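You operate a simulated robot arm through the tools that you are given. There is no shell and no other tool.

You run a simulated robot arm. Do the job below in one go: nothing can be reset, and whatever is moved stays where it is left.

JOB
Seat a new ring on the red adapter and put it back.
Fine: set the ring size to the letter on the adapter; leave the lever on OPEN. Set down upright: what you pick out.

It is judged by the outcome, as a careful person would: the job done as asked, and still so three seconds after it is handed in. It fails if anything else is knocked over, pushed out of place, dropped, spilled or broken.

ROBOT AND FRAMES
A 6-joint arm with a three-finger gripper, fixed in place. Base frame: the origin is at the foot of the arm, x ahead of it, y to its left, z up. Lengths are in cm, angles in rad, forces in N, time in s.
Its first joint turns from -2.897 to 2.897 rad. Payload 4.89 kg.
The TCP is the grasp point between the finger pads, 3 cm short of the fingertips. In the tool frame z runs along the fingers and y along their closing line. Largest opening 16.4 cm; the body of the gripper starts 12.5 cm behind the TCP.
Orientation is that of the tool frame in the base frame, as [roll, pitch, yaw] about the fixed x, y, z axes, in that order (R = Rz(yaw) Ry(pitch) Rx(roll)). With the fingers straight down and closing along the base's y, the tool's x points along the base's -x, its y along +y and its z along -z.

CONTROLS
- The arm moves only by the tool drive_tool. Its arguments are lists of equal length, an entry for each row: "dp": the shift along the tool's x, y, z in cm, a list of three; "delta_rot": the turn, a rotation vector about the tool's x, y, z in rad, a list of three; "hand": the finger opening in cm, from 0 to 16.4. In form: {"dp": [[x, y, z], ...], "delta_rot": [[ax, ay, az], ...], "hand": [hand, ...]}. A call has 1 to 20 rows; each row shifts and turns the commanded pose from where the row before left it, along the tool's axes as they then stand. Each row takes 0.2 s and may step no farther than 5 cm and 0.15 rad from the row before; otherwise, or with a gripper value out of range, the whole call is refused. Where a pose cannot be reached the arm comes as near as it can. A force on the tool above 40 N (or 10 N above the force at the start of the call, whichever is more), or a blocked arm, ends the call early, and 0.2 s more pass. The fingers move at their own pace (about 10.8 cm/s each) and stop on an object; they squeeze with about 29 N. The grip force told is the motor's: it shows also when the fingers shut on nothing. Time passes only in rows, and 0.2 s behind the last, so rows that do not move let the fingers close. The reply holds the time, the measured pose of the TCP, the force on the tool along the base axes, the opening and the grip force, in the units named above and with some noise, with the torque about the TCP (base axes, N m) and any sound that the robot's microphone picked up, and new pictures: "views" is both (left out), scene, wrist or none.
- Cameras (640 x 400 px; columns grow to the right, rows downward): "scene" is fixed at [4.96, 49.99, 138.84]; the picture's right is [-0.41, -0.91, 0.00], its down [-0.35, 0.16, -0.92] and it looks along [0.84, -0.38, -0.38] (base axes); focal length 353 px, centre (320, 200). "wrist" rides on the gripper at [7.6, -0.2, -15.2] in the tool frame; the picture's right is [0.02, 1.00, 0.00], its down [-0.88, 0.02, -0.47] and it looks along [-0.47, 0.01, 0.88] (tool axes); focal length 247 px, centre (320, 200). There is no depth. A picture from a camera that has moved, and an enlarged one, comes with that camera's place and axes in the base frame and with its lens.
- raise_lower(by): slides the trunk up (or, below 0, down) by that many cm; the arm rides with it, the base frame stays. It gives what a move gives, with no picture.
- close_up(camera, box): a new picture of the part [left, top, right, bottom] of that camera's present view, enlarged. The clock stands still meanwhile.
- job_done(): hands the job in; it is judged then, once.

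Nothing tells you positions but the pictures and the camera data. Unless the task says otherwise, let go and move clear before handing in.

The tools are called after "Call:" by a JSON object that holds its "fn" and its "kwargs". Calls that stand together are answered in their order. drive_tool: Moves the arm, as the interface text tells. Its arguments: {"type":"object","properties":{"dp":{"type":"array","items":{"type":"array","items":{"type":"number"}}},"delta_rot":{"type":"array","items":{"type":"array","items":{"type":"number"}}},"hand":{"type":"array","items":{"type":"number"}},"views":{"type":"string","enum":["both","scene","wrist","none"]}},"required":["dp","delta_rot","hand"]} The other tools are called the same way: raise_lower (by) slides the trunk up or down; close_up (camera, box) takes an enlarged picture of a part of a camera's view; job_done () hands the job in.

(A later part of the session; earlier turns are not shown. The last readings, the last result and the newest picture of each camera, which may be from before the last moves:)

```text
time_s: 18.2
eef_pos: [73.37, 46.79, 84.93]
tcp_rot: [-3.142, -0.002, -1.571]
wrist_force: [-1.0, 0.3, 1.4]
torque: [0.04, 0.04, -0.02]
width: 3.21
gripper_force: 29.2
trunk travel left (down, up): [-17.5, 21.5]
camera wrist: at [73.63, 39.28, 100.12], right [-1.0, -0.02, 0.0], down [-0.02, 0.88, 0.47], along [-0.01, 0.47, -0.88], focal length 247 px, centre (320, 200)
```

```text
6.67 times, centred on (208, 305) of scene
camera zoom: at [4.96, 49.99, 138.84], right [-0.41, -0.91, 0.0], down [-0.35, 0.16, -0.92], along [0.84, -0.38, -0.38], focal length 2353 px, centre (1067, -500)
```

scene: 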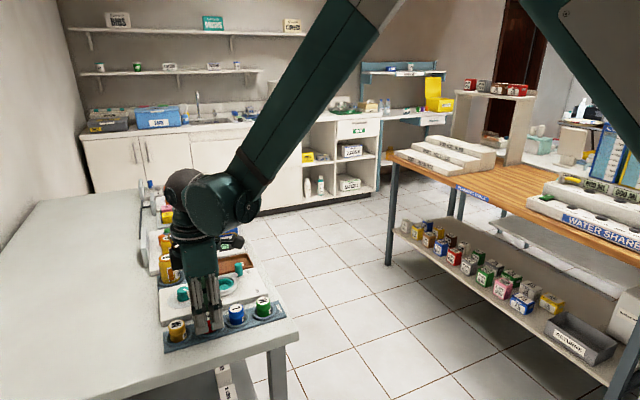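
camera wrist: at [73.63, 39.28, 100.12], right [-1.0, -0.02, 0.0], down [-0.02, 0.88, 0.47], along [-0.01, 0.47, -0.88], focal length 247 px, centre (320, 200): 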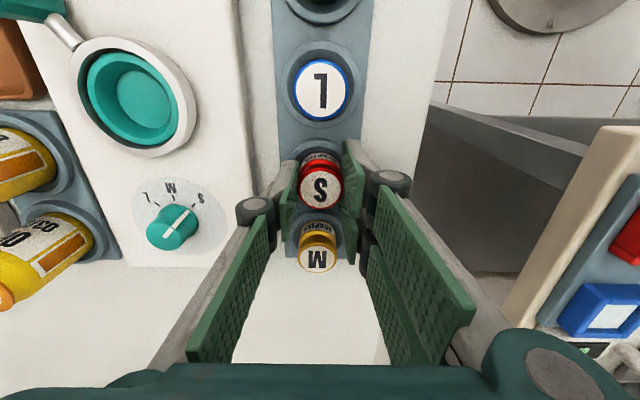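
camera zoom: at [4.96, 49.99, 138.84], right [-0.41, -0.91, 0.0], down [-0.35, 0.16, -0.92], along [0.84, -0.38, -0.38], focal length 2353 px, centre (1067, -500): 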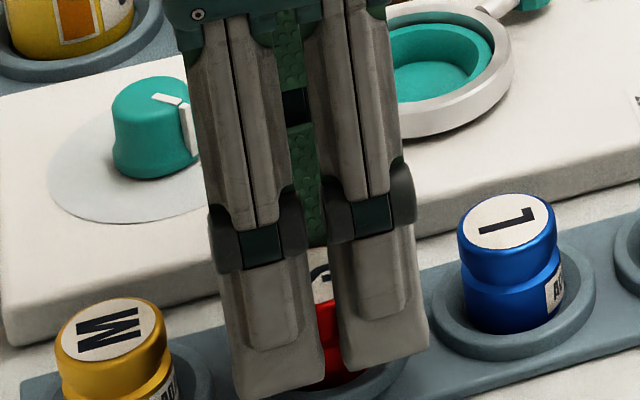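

Adapter gripped (3.2 cm). Lifting straight up, with a check that it comes out cleanly.

Call:
{"fn": "drive_tool", "kwargs": {"dp": [[0, 0, -0.5], [0, 0, -1], [0, 0, -2], [0, 0, -3], [0, 0, -3.5], [0, 0, 0]], "delta_rot": [[0, 0, 0], [0, 0, 0], [0, 0, 0], [0, 0, 0], [0, 0, 0], [0, 0, 0]], "hand": [2.5, 2.5, 2.5, 2.5, 2.5, 2.5]}}

Call:
{"fn": "close_up", "kwargs": {"camera": "scene", "box": [160, 255, 256, 335]}}

Call:
{"fn": "close_up", "kwargs": {"camera": "wrist", "box": [260, 120, 388, 220]}}

```text
time_s: 19.6
eef_pos: [73.26, 46.89, 94.91]
tcp_rot: [3.141, -0.001, -1.571]
wrist_force: [-0.1, 1.4, 0.1]
torque: [0.07, -0.07, -0.01]
width: 3.19
gripper_force: 29.1
trunk travel left (down, up): [-17.5, 21.5]
camera wrist: at [73.52, 39.29, 110.08], right [-1.0, -0.02, 0.0], down [-0.02, 0.88, 0.47], along [-0.01, 0.47, -0.88], focal length 247 px, centre (320, 200)
```

scene: 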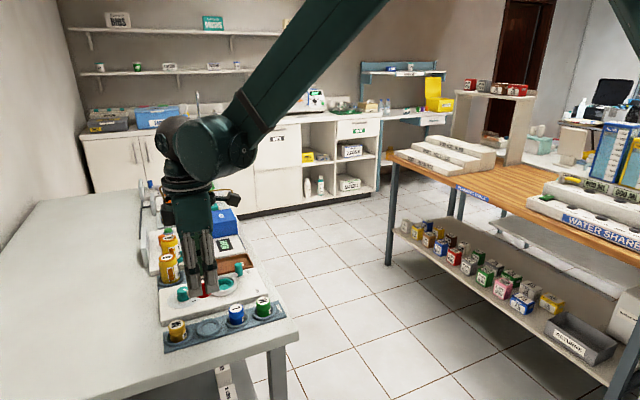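
wrist: 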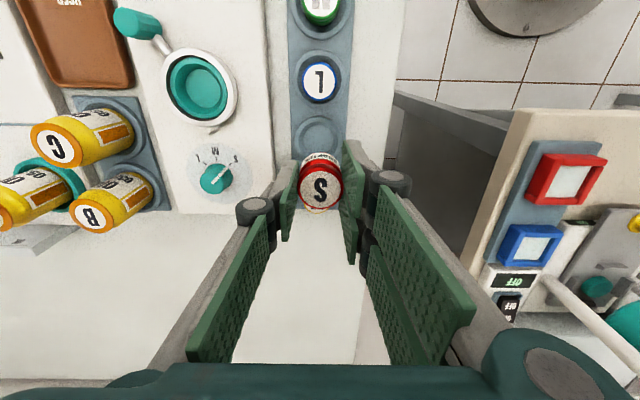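

```text
5.00 times, centred on (208, 295) of scene
camera zoom: at [4.96, 49.99, 138.84], right [-0.41, -0.91, 0.0], down [-0.35, 0.16, -0.92], along [0.84, -0.38, -0.38], focal length 1765 px, centre (880, -275)
```

zoom: 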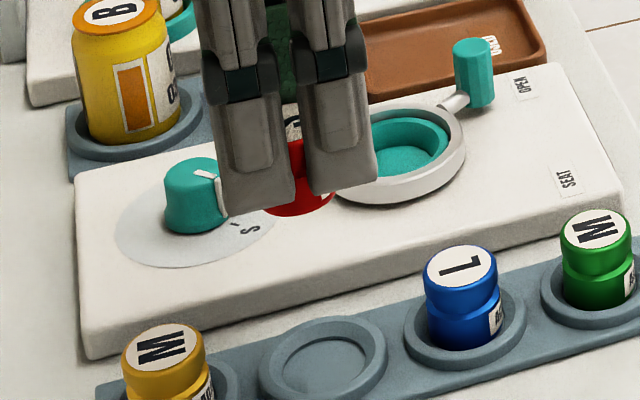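

```text
4.00 times, centred on (324, 170) of wrist
camera zoom: at [73.52, 39.29, 110.08], right [-1.0, -0.02, 0.0], down [-0.02, 0.88, 0.47], along [-0.01, 0.47, -0.88], focal length 988 px, centre (304, 320)
```

zoom: 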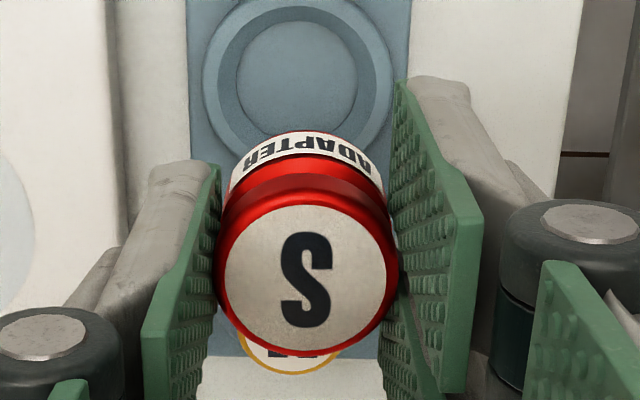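

The adapter is held upright and its socket is free at (73.5, 46.8). Moving it over the nest at (85.2, 41.6), staying high.

Call:
{"fn": "drive_tool", "kwargs": {"dp": [[1.31, -2.975, 0], [1.31, -2.975, 0], [1.31, -2.975, 0], [1.31, -2.975, 0], [0, 0, 0], [0, 0, 0]], "delta_rot": [[0, 0, 0], [0, 0, 0], [0, 0, 0], [0, 0, 0], [0, 0, 0], [0, 0, 0]], "hand": [2.5, 2.5, 2.5, 2.5, 2.5, 2.5]}}

Call:
{"fn": "close_up", "kwargs": {"camera": "wrist", "box": [260, 100, 388, 200]}}

Call:
{"fn": "close_up", "kwargs": {"camera": "scene", "box": [184, 230, 280, 310]}}

```text
time_s: 21.0
eef_pos: [85.31, 41.91, 94.84]
tcp_rot: [3.141, 0.001, -1.572]
wrist_force: [0.7, 0.4, -1.0]
torque: [0.01, 0.06, -0.03]
width: 3.21
gripper_force: 29.2
trunk travel left (down, up): [-17.5, 21.5]
camera wrist: at [85.53, 34.3, 110.0], right [-1.0, -0.02, 0.0], down [-0.02, 0.88, 0.47], along [-0.01, 0.47, -0.88], focal length 247 px, centre (320, 200)
```

scene: 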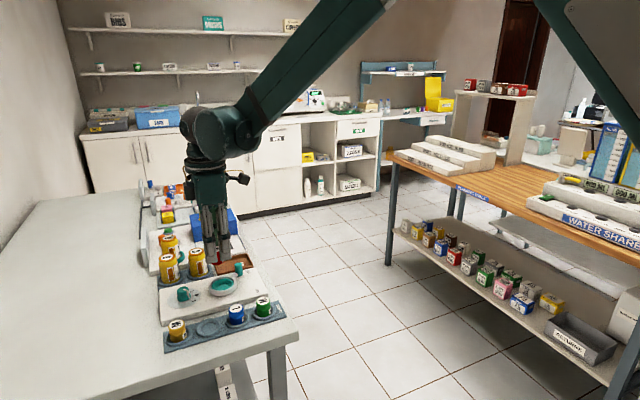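
wrist: 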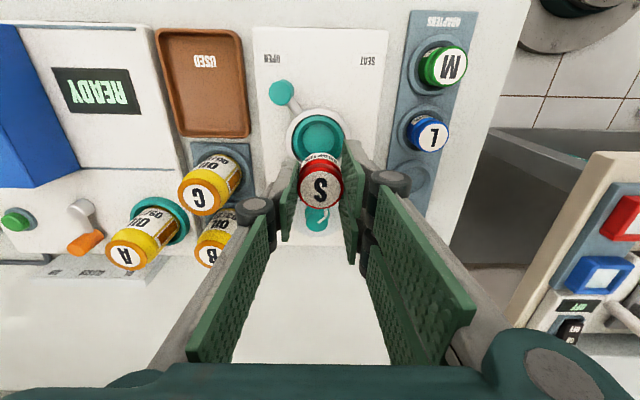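

```text
4.00 times, centred on (324, 150) of wrist
camera zoom: at [85.53, 34.3, 110.0], right [-1.0, -0.02, 0.0], down [-0.02, 0.88, 0.47], along [-0.01, 0.47, -0.88], focal length 988 px, centre (304, 400)
```

zoom: 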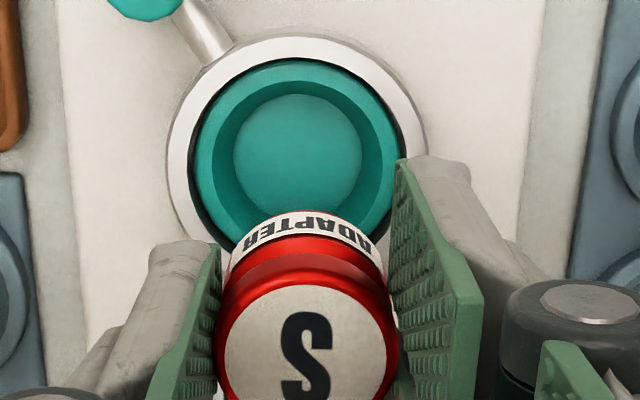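

```text
5.00 times, centred on (232, 270) of scene
camera zoom: at [4.96, 49.99, 138.84], right [-0.41, -0.91, 0.0], down [-0.35, 0.16, -0.92], along [0.84, -0.38, -0.38], focal length 1765 px, centre (760, -150)
```

zoom: 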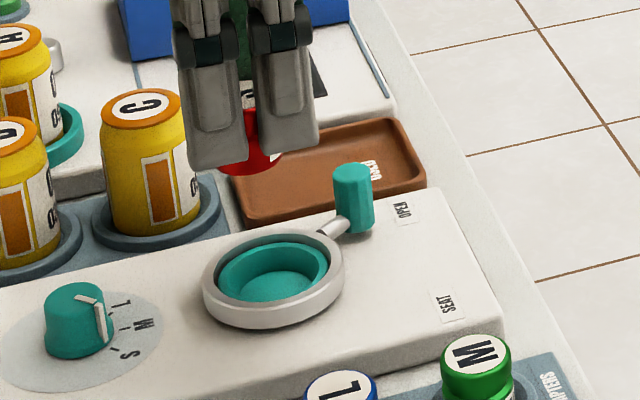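

The nest is slightly off the current line (about 0.5 cm toward −y, 0.1 toward +x). I'll correct, lower to about 2 cm above the rim and check alignment again.

Call:
{"fn": "drive_tool", "kwargs": {"dp": [[0.45, -0.12, 0], [0, 0, 1.5], [0, 0, 1.5], [0, 0, 1.5], [0, 0, 0], [0, 0, 0]], "delta_rot": [[0, 0, 0], [0, 0, 0], [0, 0, 0], [0, 0, 0], [0, 0, 0], [0, 0, 0]], "hand": [2.5, 2.5, 2.5, 2.5, 2.5, 2.5]}}

Call:
{"fn": "close_up", "kwargs": {"camera": "wrist", "box": [260, 100, 388, 200]}}

Call:
{"fn": "close_up", "kwargs": {"camera": "scene", "box": [184, 230, 280, 310]}}

```text
time_s: 22.4
eef_pos: [85.49, 41.34, 90.29]
tcp_rot: [3.141, 0.001, -1.57]
wrist_force: [0.3, -0.4, -0.5]
torque: [0.04, 0.03, 0.0]
width: 3.23
gripper_force: 28.2
trunk travel left (down, up): [-17.5, 21.5]
camera wrist: at [85.73, 33.78, 105.51], right [-1.0, -0.02, 0.0], down [-0.02, 0.88, 0.47], along [-0.01, 0.47, -0.88], focal length 247 px, centre (320, 200)
```

scene: 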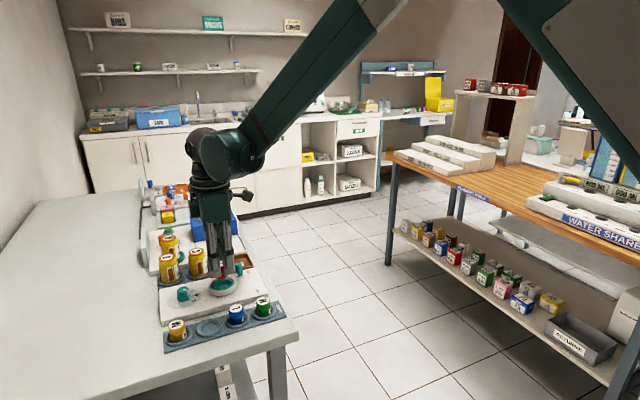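
wrist: 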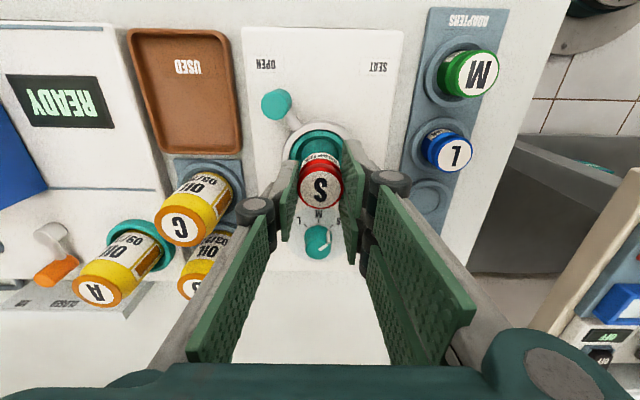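

```text
4.00 times, centred on (324, 150) of wrist
camera zoom: at [85.73, 33.78, 105.51], right [-1.0, -0.02, 0.0], down [-0.02, 0.88, 0.47], along [-0.01, 0.47, -0.88], focal length 988 px, centre (304, 400)
```

zoom: 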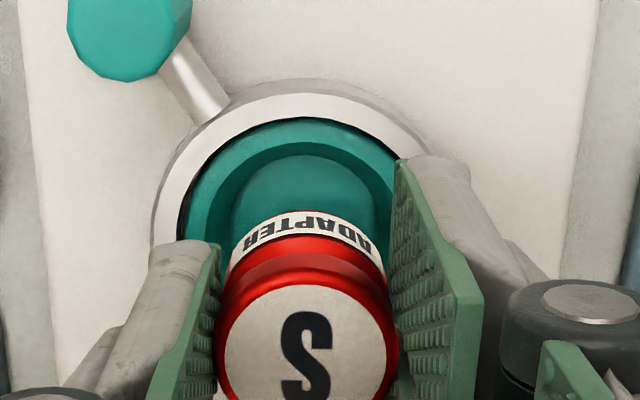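

```text
5.00 times, centred on (232, 270) of scene
camera zoom: at [4.96, 49.99, 138.84], right [-0.41, -0.91, 0.0], down [-0.35, 0.16, -0.92], along [0.84, -0.38, -0.38], focal length 1765 px, centre (760, -150)
```

zoom: 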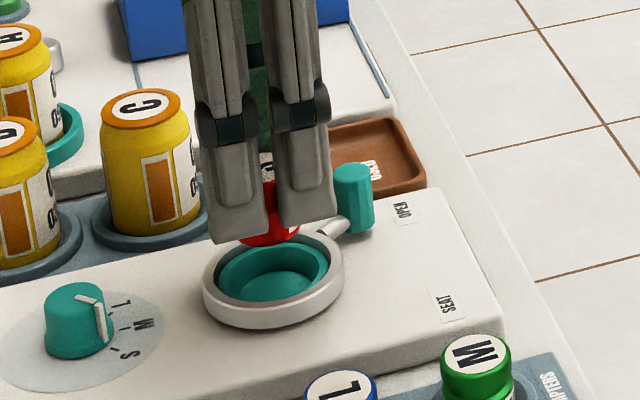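

Alignment looks good (within about 1 mm in both views). Lowering slowly into the nest, watching the force.

Call:
{"fn": "drive_tool", "kwargs": {"dp": [[0, -0.05, 0.6], [0, 0, 0.6], [0, 0, 0.6], [0, 0, 0.5], [0, 0, 0.3], [0, 0, 0]], "delta_rot": [[0, 0, 0], [0, 0, 0], [0, 0, 0], [0, 0, 0], [0, 0, 0], [0, 0, 0]], "hand": [2.5, 2.5, 2.5, 2.5, 2.5, 2.5]}}

Call:
{"fn": "close_up", "kwargs": {"camera": "wrist", "box": [260, 120, 388, 220]}}

Call:
{"fn": "close_up", "kwargs": {"camera": "scene", "box": [200, 250, 264, 303]}}

```text
time_s: 23.8
eef_pos: [85.51, 41.37, 87.69]
tcp_rot: [-3.142, -0.001, -1.571]
wrist_force: [-0.3, 0.6, -1.1]
torque: [0.02, -0.02, -0.01]
width: 3.2
gripper_force: 29.1
trunk travel left (down, up): [-17.5, 21.5]
camera wrist: at [85.75, 33.66, 102.95], right [-1.0, -0.02, 0.0], down [-0.02, 0.88, 0.47], along [-0.01, 0.47, -0.88], focal length 247 px, centre (320, 200)
```

scene: 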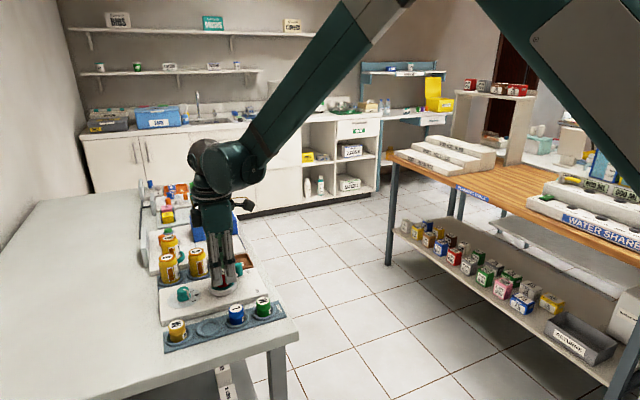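
wrist: 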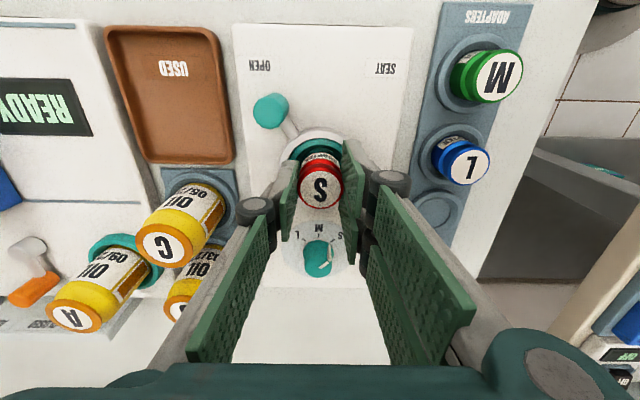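

```text
4.00 times, centred on (324, 170) of wrist
camera zoom: at [85.75, 33.66, 102.95], right [-1.0, -0.02, 0.0], down [-0.02, 0.88, 0.47], along [-0.01, 0.47, -0.88], focal length 988 px, centre (304, 320)
```

zoom: 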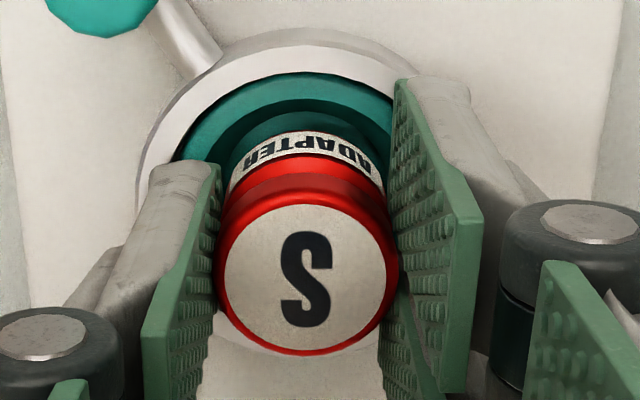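

```text
7.55 times, centred on (232, 276) of scene
camera zoom: at [4.96, 49.99, 138.84], right [-0.41, -0.91, 0.0], down [-0.35, 0.16, -0.92], along [0.84, -0.38, -0.38], focal length 2664 px, centre (984, -377)
```

zoom: 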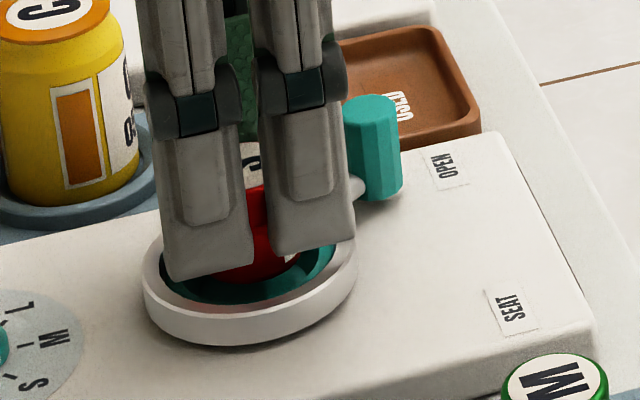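

The adapter is inside the nest's mouth with no contact yet. Continuing in small steps until it rests.

Call:
{"fn": "drive_tool", "kwargs": {"dp": [[0, 0, 0.2], [0, 0, 0.2], [0, 0, 0.2], [0, 0, 0]], "delta_rot": [[0, 0, 0], [0, 0, 0], [0, 0, 0], [0, 0, 0]], "hand": [2.5, 2.5, 2.5, 2.5]}}

Call:
{"fn": "close_up", "kwargs": {"camera": "scene", "box": [200, 250, 264, 303]}}

Call:
{"fn": "close_up", "kwargs": {"camera": "wrist", "box": [260, 120, 388, 220]}}

```text
time_s: 24.8
eef_pos: [85.48, 41.24, 87.16]
tcp_rot: [-3.141, 0.0, -1.571]
wrist_force: [-0.7, 0.5, 0.2]
torque: [-0.02, -0.03, 0.04]
width: 3.19
gripper_force: 29.2
trunk travel left (down, up): [-17.5, 21.5]
camera wrist: at [85.75, 33.64, 102.31], right [-1.0, -0.02, 0.0], down [-0.02, 0.88, 0.47], along [-0.01, 0.47, -0.88], focal length 247 px, centre (320, 200)
```

scene: 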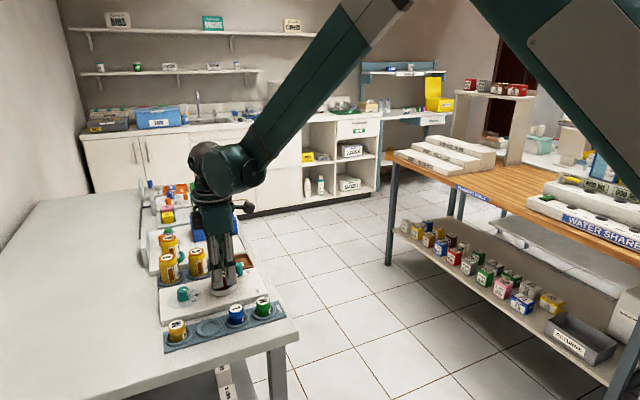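
wrist: 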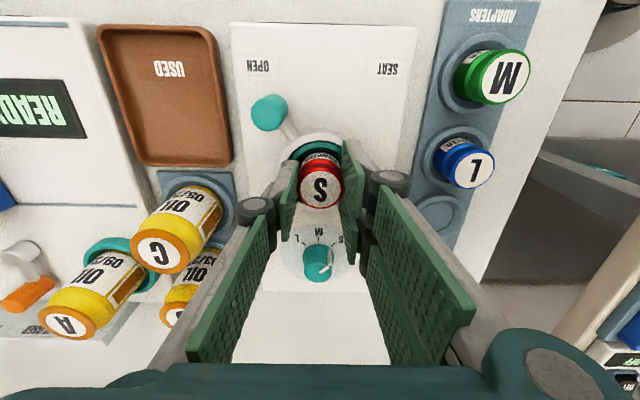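

```text
7.55 times, centred on (232, 276) of scene
camera zoom: at [4.96, 49.99, 138.84], right [-0.41, -0.91, 0.0], down [-0.35, 0.16, -0.92], along [0.84, -0.38, -0.38], focal length 2664 px, centre (984, -377)
```

zoom: 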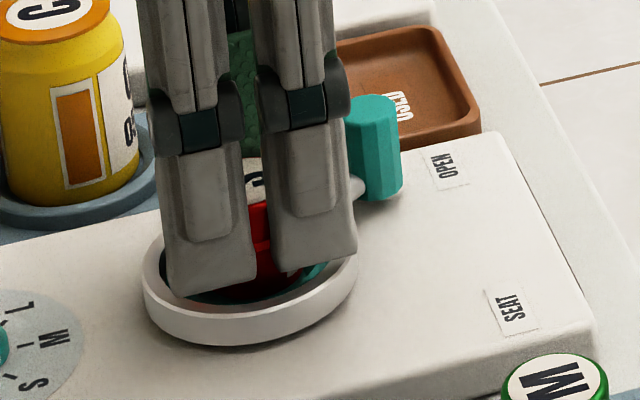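

```text
4.00 times, centred on (324, 170) of wrist
camera zoom: at [85.75, 33.64, 102.31], right [-1.0, -0.02, 0.0], down [-0.02, 0.88, 0.47], along [-0.01, 0.47, -0.88], focal length 988 px, centre (304, 320)
```

zoom: 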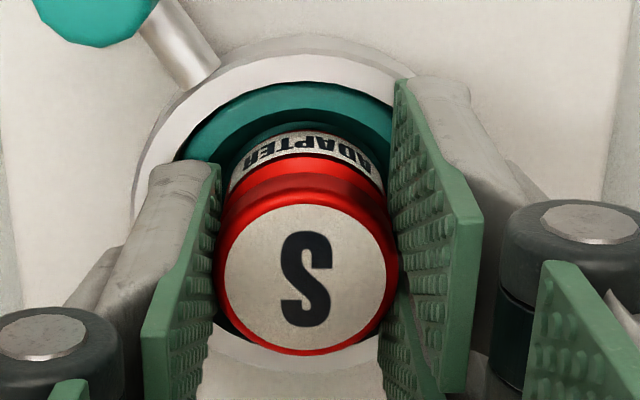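

Still no contact. I'll keep stepping down by a millimetre at a time.

Call:
{"fn": "drive_tool", "kwargs": {"dp": [[0, 0, 0.1], [0, 0, 0.1], [0, 0, 0]], "delta_rot": [[0, 0, 0], [0, 0, 0], [0, 0, 0]], "hand": [2.5, 2.5, 2.5], "views": "none"}}

Call:
{"fn": "drive_tool", "kwargs": {"dp": [[0, 0, 0.1], [0, 0, 0]], "delta_rot": [[0, 0, 0], [0, 0, 0]], "hand": [2.5, 2.5], "views": "wrist"}}

Call:
{"fn": "close_up", "kwargs": {"camera": "scene", "box": [200, 250, 264, 303]}}

```text
time_s: 25.6
eef_pos: [85.58, 41.23, 86.9]
tcp_rot: [3.14, 0.0, -1.57]
wrist_force: [0.2, 0.0, -0.5]
torque: [0.0, -0.01, -0.02]
width: 3.21
gripper_force: 29.4
trunk travel left (down, up): [-17.5, 21.5]
```

```text
time_s: 26.2
eef_pos: [85.39, 41.22, 86.92]
tcp_rot: [3.141, 0.0, -1.571]
wrist_force: [-0.2, 0.6, -0.6]
torque: [0.03, 0.01, 0.01]
width: 3.21
gripper_force: 28.9
trunk travel left (down, up): [-17.5, 21.5]
camera wrist: at [85.78, 33.67, 102.06], right [-1.0, -0.02, 0.0], down [-0.02, 0.88, 0.47], along [-0.01, 0.47, -0.88], focal length 247 px, centre (320, 200)
```

wrist: 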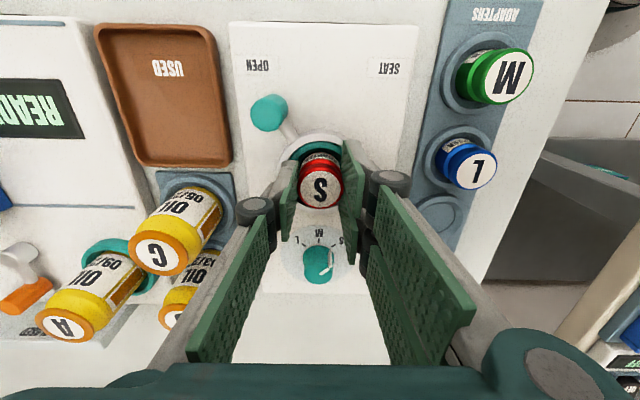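

```text
7.55 times, centred on (232, 276) of scene
camera zoom: at [4.96, 49.99, 138.84], right [-0.41, -0.91, 0.0], down [-0.35, 0.16, -0.92], along [0.84, -0.38, -0.38], focal length 2664 px, centre (984, -377)
```

zoom: 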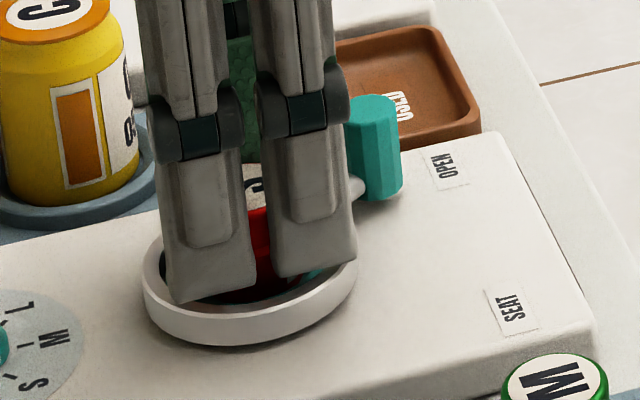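

Still no contact force. Continuing down cautiously.

Call:
{"fn": "drive_tool", "kwargs": {"dp": [[0, 0, 0.1], [0, 0, 0.1], [0, 0, 0]], "delta_rot": [[0, 0, 0], [0, 0, 0], [0, 0, 0]], "hand": [2.5, 2.5, 2.5], "views": "wrist"}}

Call:
{"fn": "close_up", "kwargs": {"camera": "scene", "box": [200, 250, 264, 303]}}

Call:
{"fn": "close_up", "kwargs": {"camera": "wrist", "box": [260, 120, 388, 220]}}

```text
time_s: 27.0
eef_pos: [85.62, 41.23, 86.65]
tcp_rot: [3.141, 0.002, -1.572]
wrist_force: [-0.3, 0.3, 0.2]
torque: [-0.01, -0.01, -0.01]
width: 3.24
gripper_force: 29.0
trunk travel left (down, up): [-17.5, 21.5]
camera wrist: at [85.79, 33.65, 101.87], right [-1.0, -0.02, 0.0], down [-0.02, 0.88, 0.47], along [-0.01, 0.47, -0.88], focal length 247 px, centre (320, 200)
```

wrist: 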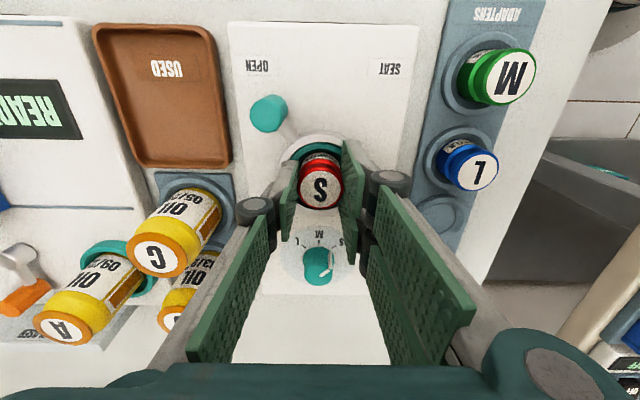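

```text
7.55 times, centred on (232, 276) of scene
camera zoom: at [4.96, 49.99, 138.84], right [-0.41, -0.91, 0.0], down [-0.35, 0.16, -0.92], along [0.84, -0.38, -0.38], focal length 2664 px, centre (984, -377)
```

zoom: 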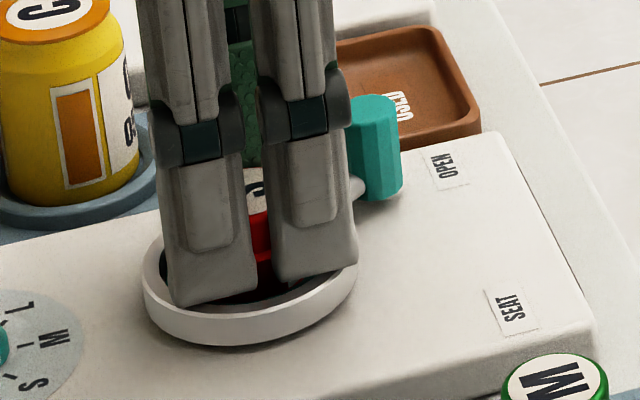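

```text
4.00 times, centred on (324, 170) of wrist
camera zoom: at [85.79, 33.65, 101.87], right [-1.0, -0.02, 0.0], down [-0.02, 0.88, 0.47], along [-0.01, 0.47, -0.88], focal length 988 px, centre (304, 320)
```

zoom: 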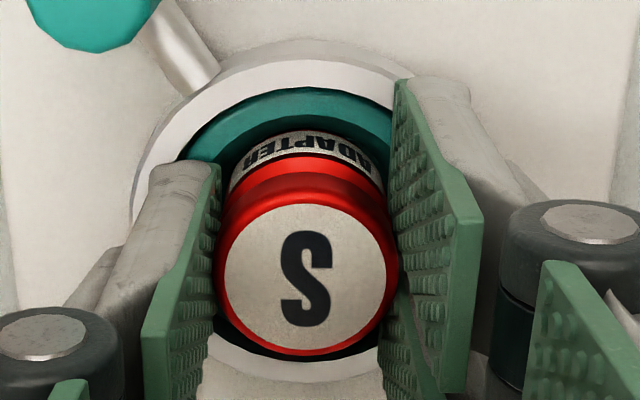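

Continuing down another few millimetres, still watching force.

Call:
{"fn": "drive_tool", "kwargs": {"dp": [[0, 0, 0.1], [0, 0, 0.1], [0, 0, 0]], "delta_rot": [[0, 0, 0], [0, 0, 0], [0, 0, 0]], "hand": [2.5, 2.5, 2.5], "views": "wrist"}}

Call:
{"fn": "close_up", "kwargs": {"camera": "scene", "box": [200, 250, 264, 303]}}

```text
time_s: 27.8
eef_pos: [85.61, 41.23, 86.46]
tcp_rot: [3.141, -0.002, -1.572]
wrist_force: [0.0, 0.4, -0.9]
torque: [0.04, 0.02, -0.01]
width: 3.19
gripper_force: 29.2
trunk travel left (down, up): [-17.5, 21.5]
camera wrist: at [85.8, 33.64, 101.67], right [-1.0, -0.02, 0.0], down [-0.02, 0.88, 0.47], along [-0.01, 0.47, -0.88], focal length 247 px, centre (320, 200)
```

wrist: 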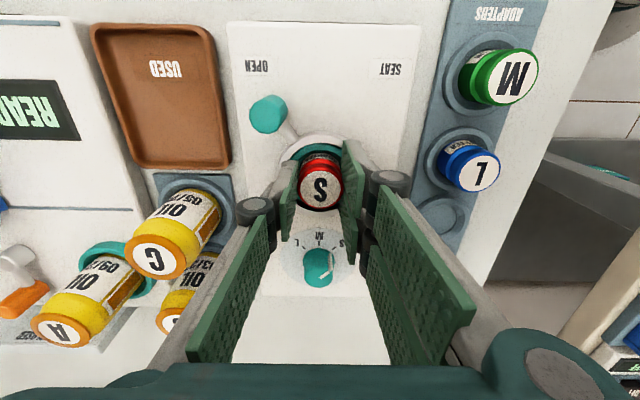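

```text
7.55 times, centred on (232, 276) of scene
camera zoom: at [4.96, 49.99, 138.84], right [-0.41, -0.91, 0.0], down [-0.35, 0.16, -0.92], along [0.84, -0.38, -0.38], focal length 2664 px, centre (984, -377)
```

zoom: 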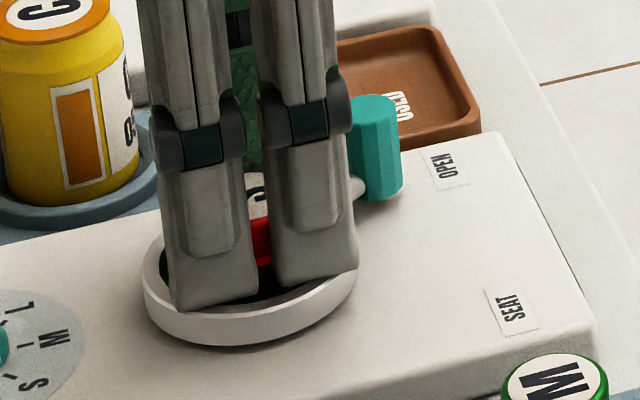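

Call:
{"fn": "drive_tool", "kwargs": {"dp": [[0, 0, 0.1], [0, 0, 0]], "delta_rot": [[0, 0, 0], [0, 0, 0]], "hand": [2.5, 2.5], "views": "none"}}

Call:
{"fn": "drive_tool", "kwargs": {"dp": [[0, 0, 0.1], [0, 0, 0]], "delta_rot": [[0, 0, 0], [0, 0, 0]], "hand": [2.5, 2.5], "views": "wrist"}}

Call:
{"fn": "close_up", "kwargs": {"camera": "scene", "box": [200, 250, 264, 303]}}

Call:
{"fn": "close_up", "kwargs": {"camera": "wrist", "box": [260, 120, 388, 220]}}

```text
time_s: 28.4
eef_pos: [85.59, 41.3, 86.31]
tcp_rot: [3.14, -0.001, -1.572]
wrist_force: [0.4, 0.2, 0.0]
torque: [-0.01, -0.01, 0.0]
width: 3.2
gripper_force: 28.4
trunk travel left (down, up): [-17.5, 21.5]
```

```text
time_s: 29.0
eef_pos: [85.53, 41.19, 86.38]
tcp_rot: [3.141, 0.0, -1.569]
wrist_force: [0.5, 1.1, 9.3]
torque: [0.01, -0.12, 0.0]
width: 3.22
gripper_force: 28.7
trunk travel left (down, up): [-17.5, 21.5]
camera wrist: at [85.78, 33.61, 101.52], right [-1.0, -0.02, 0.0], down [-0.02, 0.88, 0.47], along [-0.01, 0.47, -0.88], focal length 247 px, centre (320, 200)
```

wrist: 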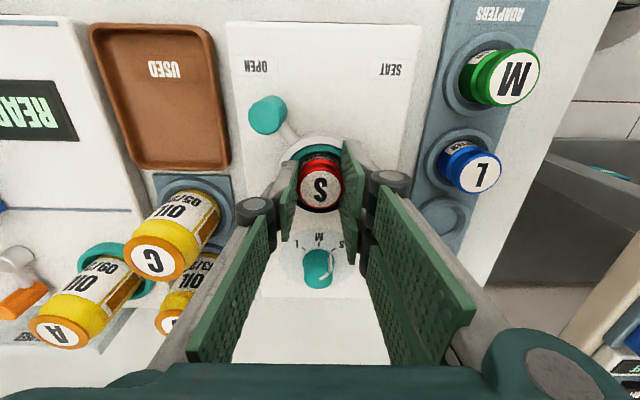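

```text
7.55 times, centred on (232, 276) of scene
camera zoom: at [4.96, 49.99, 138.84], right [-0.41, -0.91, 0.0], down [-0.35, 0.16, -0.92], along [0.84, -0.38, -0.38], focal length 2664 px, centre (984, -377)
```

zoom: 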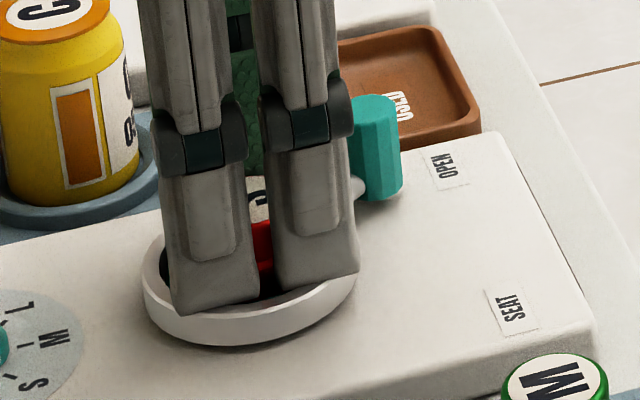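

```text
4.00 times, centred on (324, 170) of wrist
camera zoom: at [85.78, 33.61, 101.52], right [-1.0, -0.02, 0.0], down [-0.02, 0.88, 0.47], along [-0.01, 0.47, -0.88], focal length 988 px, centre (304, 320)
```

zoom: 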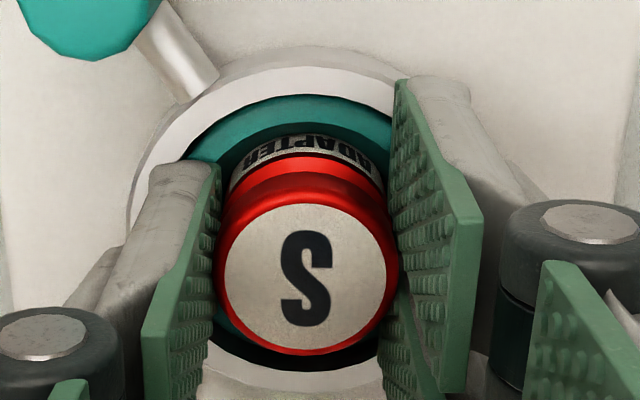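

Contact at about 9 N: the adapter has bottomed in the nest. I'll open just slightly, rise straight up, then look at how it sits.

Call:
{"fn": "drive_tool", "kwargs": {"dp": [[0, 0, 0], [0, 0, 0], [0, 0, -0.3], [0, 0, -0.7], [0, 0, -1.5], [0, 0, -2.5], [0, 0, -3], [0, 0, 0]], "delta_rot": [[0, 0, 0], [0, 0, 0], [0, 0, 0], [0, 0, 0], [0, 0, 0], [0, 0, 0], [0, 0, 0], [0, 0, 0]], "hand": [3.7, 3.7, 3.8, 4.2, 5, 6, 6, 6]}}

Call:
{"fn": "close_up", "kwargs": {"camera": "scene", "box": [200, 250, 264, 303]}}

Call:
{"fn": "close_up", "kwargs": {"camera": "wrist", "box": [260, 90, 388, 190]}}

```text
time_s: 30.8
eef_pos: [85.59, 41.14, 94.18]
tcp_rot: [-3.139, 0.001, -1.571]
wrist_force: [0.1, 0.2, -0.1]
torque: [0.0, 0.02, 0.01]
width: 6.01
gripper_force: 0.1
trunk travel left (down, up): [-17.5, 21.5]
camera wrist: at [85.77, 33.64, 109.49], right [-1.0, -0.02, 0.0], down [-0.02, 0.88, 0.47], along [-0.01, 0.47, -0.88], focal length 247 px, centre (320, 200)
```

scene: 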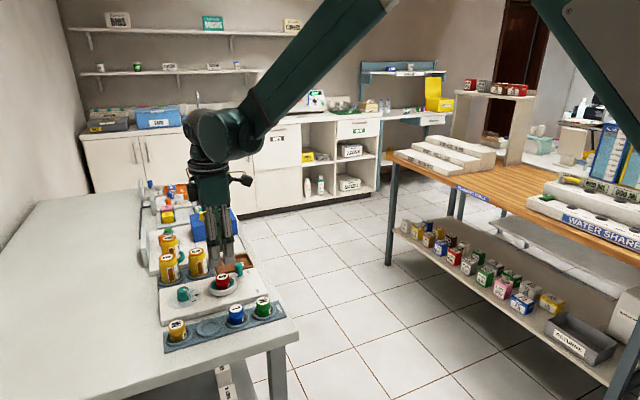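
wrist: 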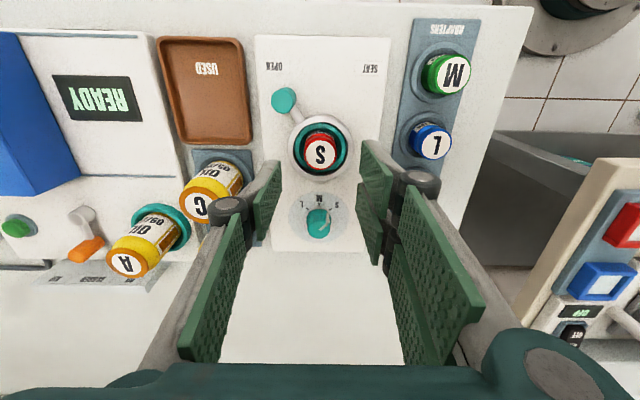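

```text
7.55 times, centred on (232, 276) of scene
camera zoom: at [4.96, 49.99, 138.84], right [-0.41, -0.91, 0.0], down [-0.35, 0.16, -0.92], along [0.84, -0.38, -0.38], focal length 2664 px, centre (984, -377)
```

zoom: 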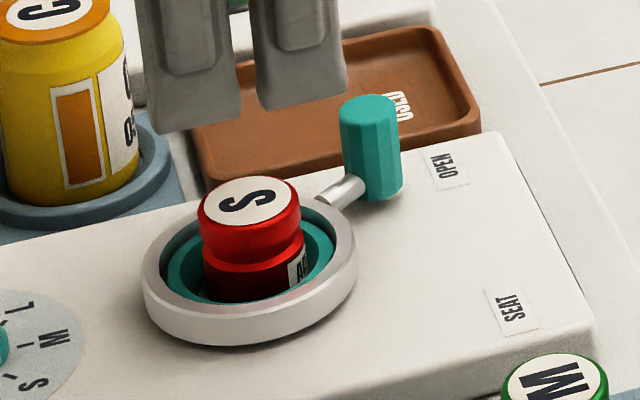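

```text
4.00 times, centred on (324, 140) of wrist
camera zoom: at [85.77, 33.64, 109.49], right [-1.0, -0.02, 0.0], down [-0.02, 0.88, 0.47], along [-0.01, 0.47, -0.88], focal length 988 px, centre (304, 440)
```

zoom: 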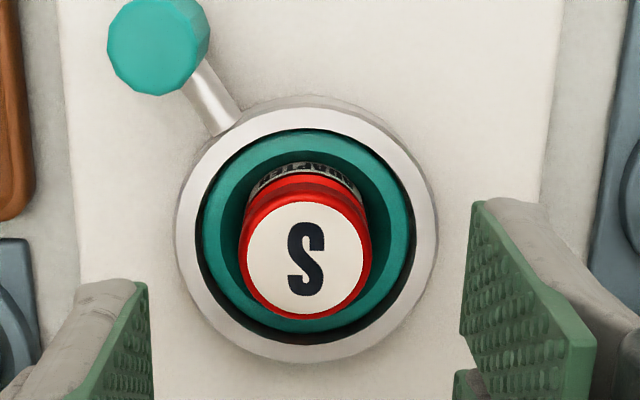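

The adapter stands upright and centred in the nest. Next is the lever: I'll go above its handle at (89.1, 36.4) and turn the gripper so the fingers close along the handle's direction of travel.

Call:
{"fn": "drive_tool", "kwargs": {"dp": [[2.375, -1.775, 0], [2.375, -1.775, 0], [0, 0, 0], [0, 0, 0], [0, 0, 0], [0, 0, 0], [0, 0, 0], [0, 0, 0]], "delta_rot": [[0, 0, 0], [0, 0, 0], [0, 0, -0.1256], [0, 0, -0.1256], [0, 0, -0.1256], [0, 0, -0.1256], [0, 0, -0.1256], [0, 0, 0]], "hand": [6, 6, 6, 5, 5, 5, 5, 5]}}

Call:
{"fn": "close_up", "kwargs": {"camera": "wrist", "box": [240, 90, 400, 190]}}

```text
time_s: 32.6
eef_pos: [89.21, 36.49, 94.3]
tcp_rot: [-3.141, 0.001, -0.943]
wrist_force: [0.7, -0.1, 0.4]
torque: [0.0, -0.01, 0.01]
width: 5.01
gripper_force: 0.0
trunk travel left (down, up): [-17.5, 21.5]
camera wrist: at [93.81, 30.43, 109.48], right [-0.8, -0.61, 0.0], down [-0.53, 0.7, 0.47], along [-0.29, 0.38, -0.88], focal length 247 px, centre (320, 200)
```

scene: 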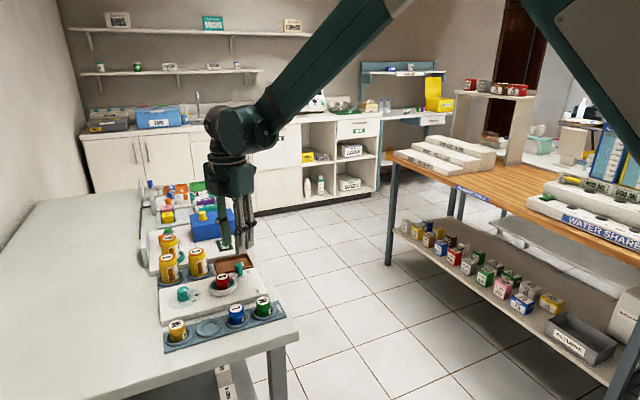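
wrist: 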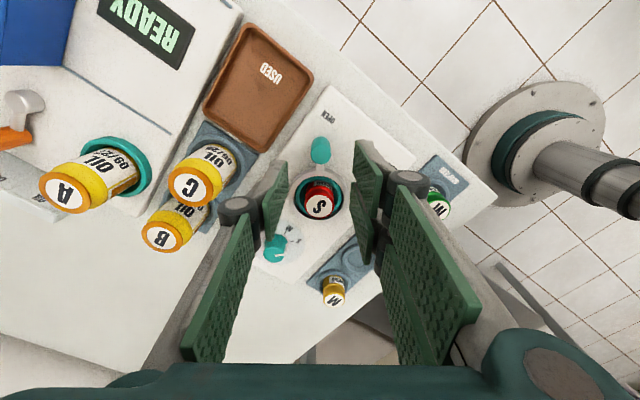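

```text
4.00 times, centred on (320, 140) of wrist
camera zoom: at [93.81, 30.43, 109.48], right [-0.8, -0.61, 0.0], down [-0.53, 0.7, 0.47], along [-0.29, 0.38, -0.88], focal length 988 px, centre (320, 440)
```

zoom: 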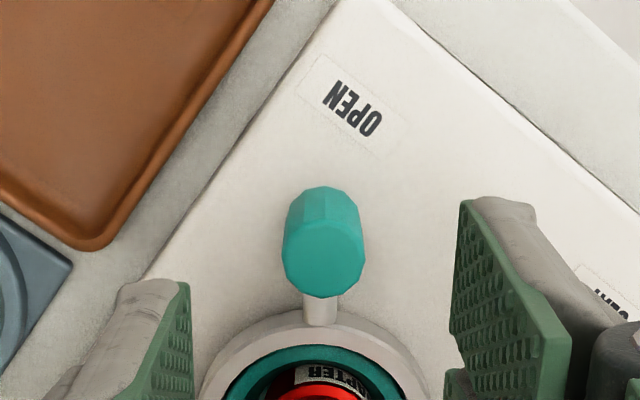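

The lever is aligned exactly with the gripper's frame and the handle is centred. Lowering around it with fingertips kept above the nest rim, then closing.

Call:
{"fn": "drive_tool", "kwargs": {"dp": [[0, 0, 2.5], [0, 0, 2.5], [0, 0, 1.6], [0, 0, 1.0], [0, 0, 0], [0, 0, 0], [0, 0, 0], [0, 0, 0]], "delta_rot": [[0, 0, 0], [0, 0, 0], [0, 0, 0], [0, 0, 0], [0, 0, 0], [0, 0, 0], [0, 0, 0], [0, 0, 0]], "hand": [5, 5, 5, 5, 5, 3, 1.5, 1.5]}}

Call:
{"fn": "close_up", "kwargs": {"camera": "scene", "box": [192, 245, 272, 305]}}

Call:
{"fn": "close_up", "kwargs": {"camera": "wrist", "box": [260, 120, 388, 220]}}

```text
time_s: 34.4
eef_pos: [89.18, 36.44, 86.51]
tcp_rot: [3.141, -0.001, -0.942]
wrist_force: [-9.3, -5.4, -7.0]
torque: [-0.14, 0.26, 0.11]
width: 1.93
gripper_force: 45.0
trunk travel left (down, up): [-17.5, 21.5]
camera wrist: at [93.82, 30.38, 101.76], right [-0.8, -0.6, 0.0], down [-0.53, 0.7, 0.47], along [-0.29, 0.38, -0.88], focal length 247 px, centre (320, 200)
```

scene: 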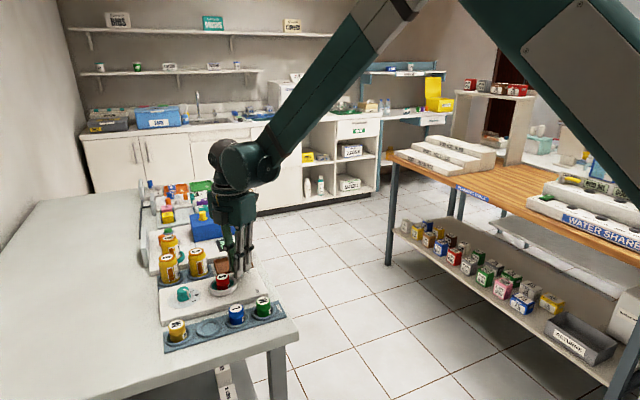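
wrist: 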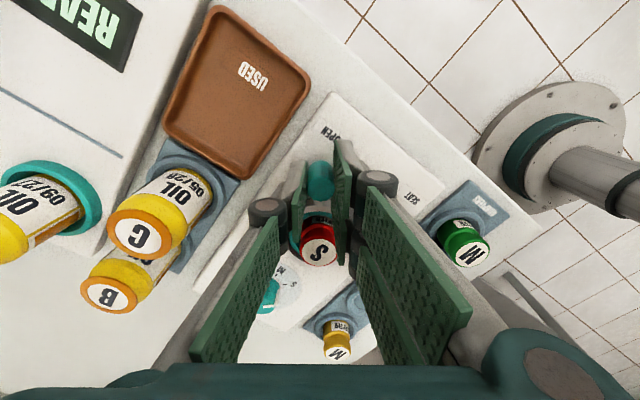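

```text
6.67 times, centred on (232, 275) of scene
camera zoom: at [4.96, 49.99, 138.84], right [-0.41, -0.91, 0.0], down [-0.35, 0.16, -0.92], along [0.84, -0.38, -0.38], focal length 2353 px, centre (907, -300)
```

zoom: 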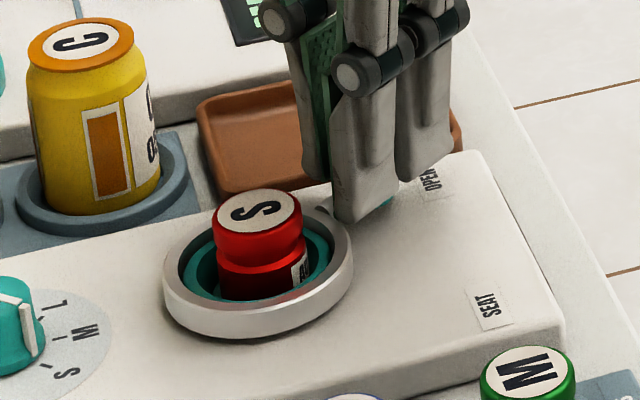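

```text
4.00 times, centred on (324, 170) of wrist
camera zoom: at [93.82, 30.38, 101.76], right [-0.8, -0.6, 0.0], down [-0.53, 0.7, 0.47], along [-0.29, 0.38, -0.88], focal length 988 px, centre (304, 320)
```

zoom: 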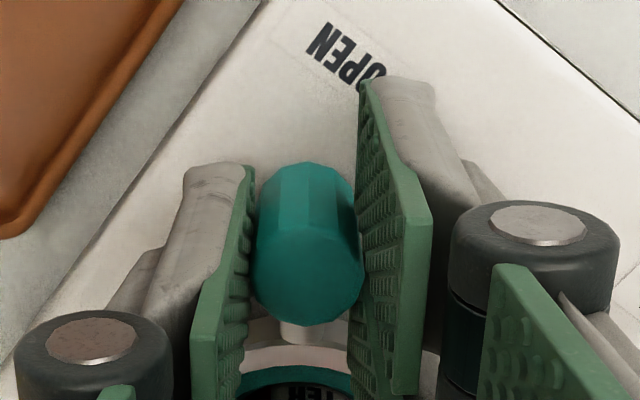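

Handle is gripped. I'll swing it along its arc around the nest centre, starting with the first half.

Call:
{"fn": "drive_tool", "kwargs": {"dp": [[-0.06, 0.857, 0], [-0.06, 0.857, 0], [-0.06, 0.857, 0], [-0.06, 0.857, 0], [0, 0, 0]], "delta_rot": [[0, 0, 0.14], [0, 0, 0.14], [0, 0, 0.14], [0, 0, 0.14], [0, 0, 0]], "hand": [1.5, 1.5, 1.5, 1.5, 1.5]}}

Call:
{"fn": "close_up", "kwargs": {"camera": "scene", "box": [192, 245, 272, 305]}}

Call:
{"fn": "close_up", "kwargs": {"camera": "wrist", "box": [260, 120, 388, 220]}}

```text
time_s: 35.6
eef_pos: [85.9, 35.18, 86.56]
tcp_rot: [3.142, -0.001, -1.505]
wrist_force: [3.5, 3.3, 0.8]
torque: [0.06, -0.1, -0.23]
width: 1.91
gripper_force: 44.9
trunk travel left (down, up): [-17.5, 21.5]
camera wrist: at [86.66, 27.7, 101.77], right [-1.0, -0.09, 0.0], down [-0.08, 0.88, 0.47], along [-0.04, 0.47, -0.88], focal length 247 px, centre (320, 200)
```

scene: 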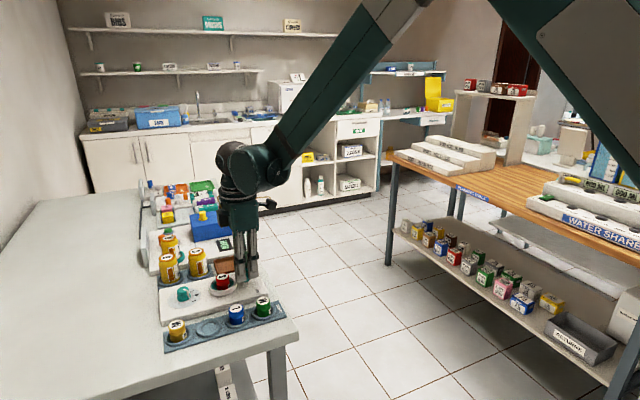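
wrist: 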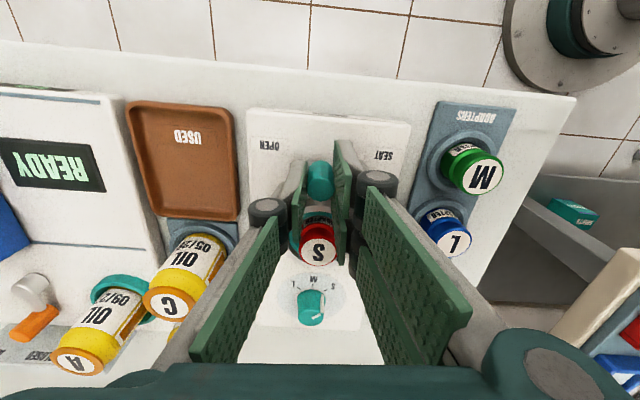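

```text
6.67 times, centred on (232, 275) of scene
camera zoom: at [4.96, 49.99, 138.84], right [-0.41, -0.91, 0.0], down [-0.35, 0.16, -0.92], along [0.84, -0.38, -0.38], focal length 2353 px, centre (907, -300)
```

zoom: 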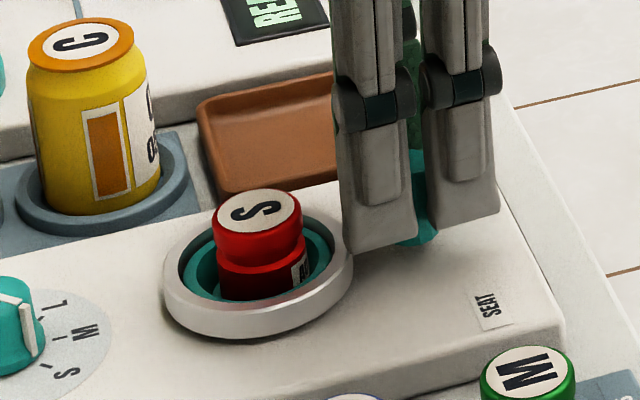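

```text
4.00 times, centred on (324, 170) of wrist
camera zoom: at [86.66, 27.7, 101.77], right [-1.0, -0.09, 0.0], down [-0.08, 0.88, 0.47], along [-0.04, 0.47, -0.88], focal length 988 px, centre (304, 320)
```

zoom: 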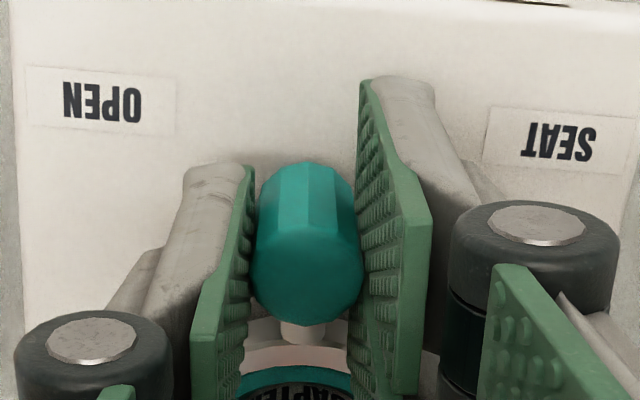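

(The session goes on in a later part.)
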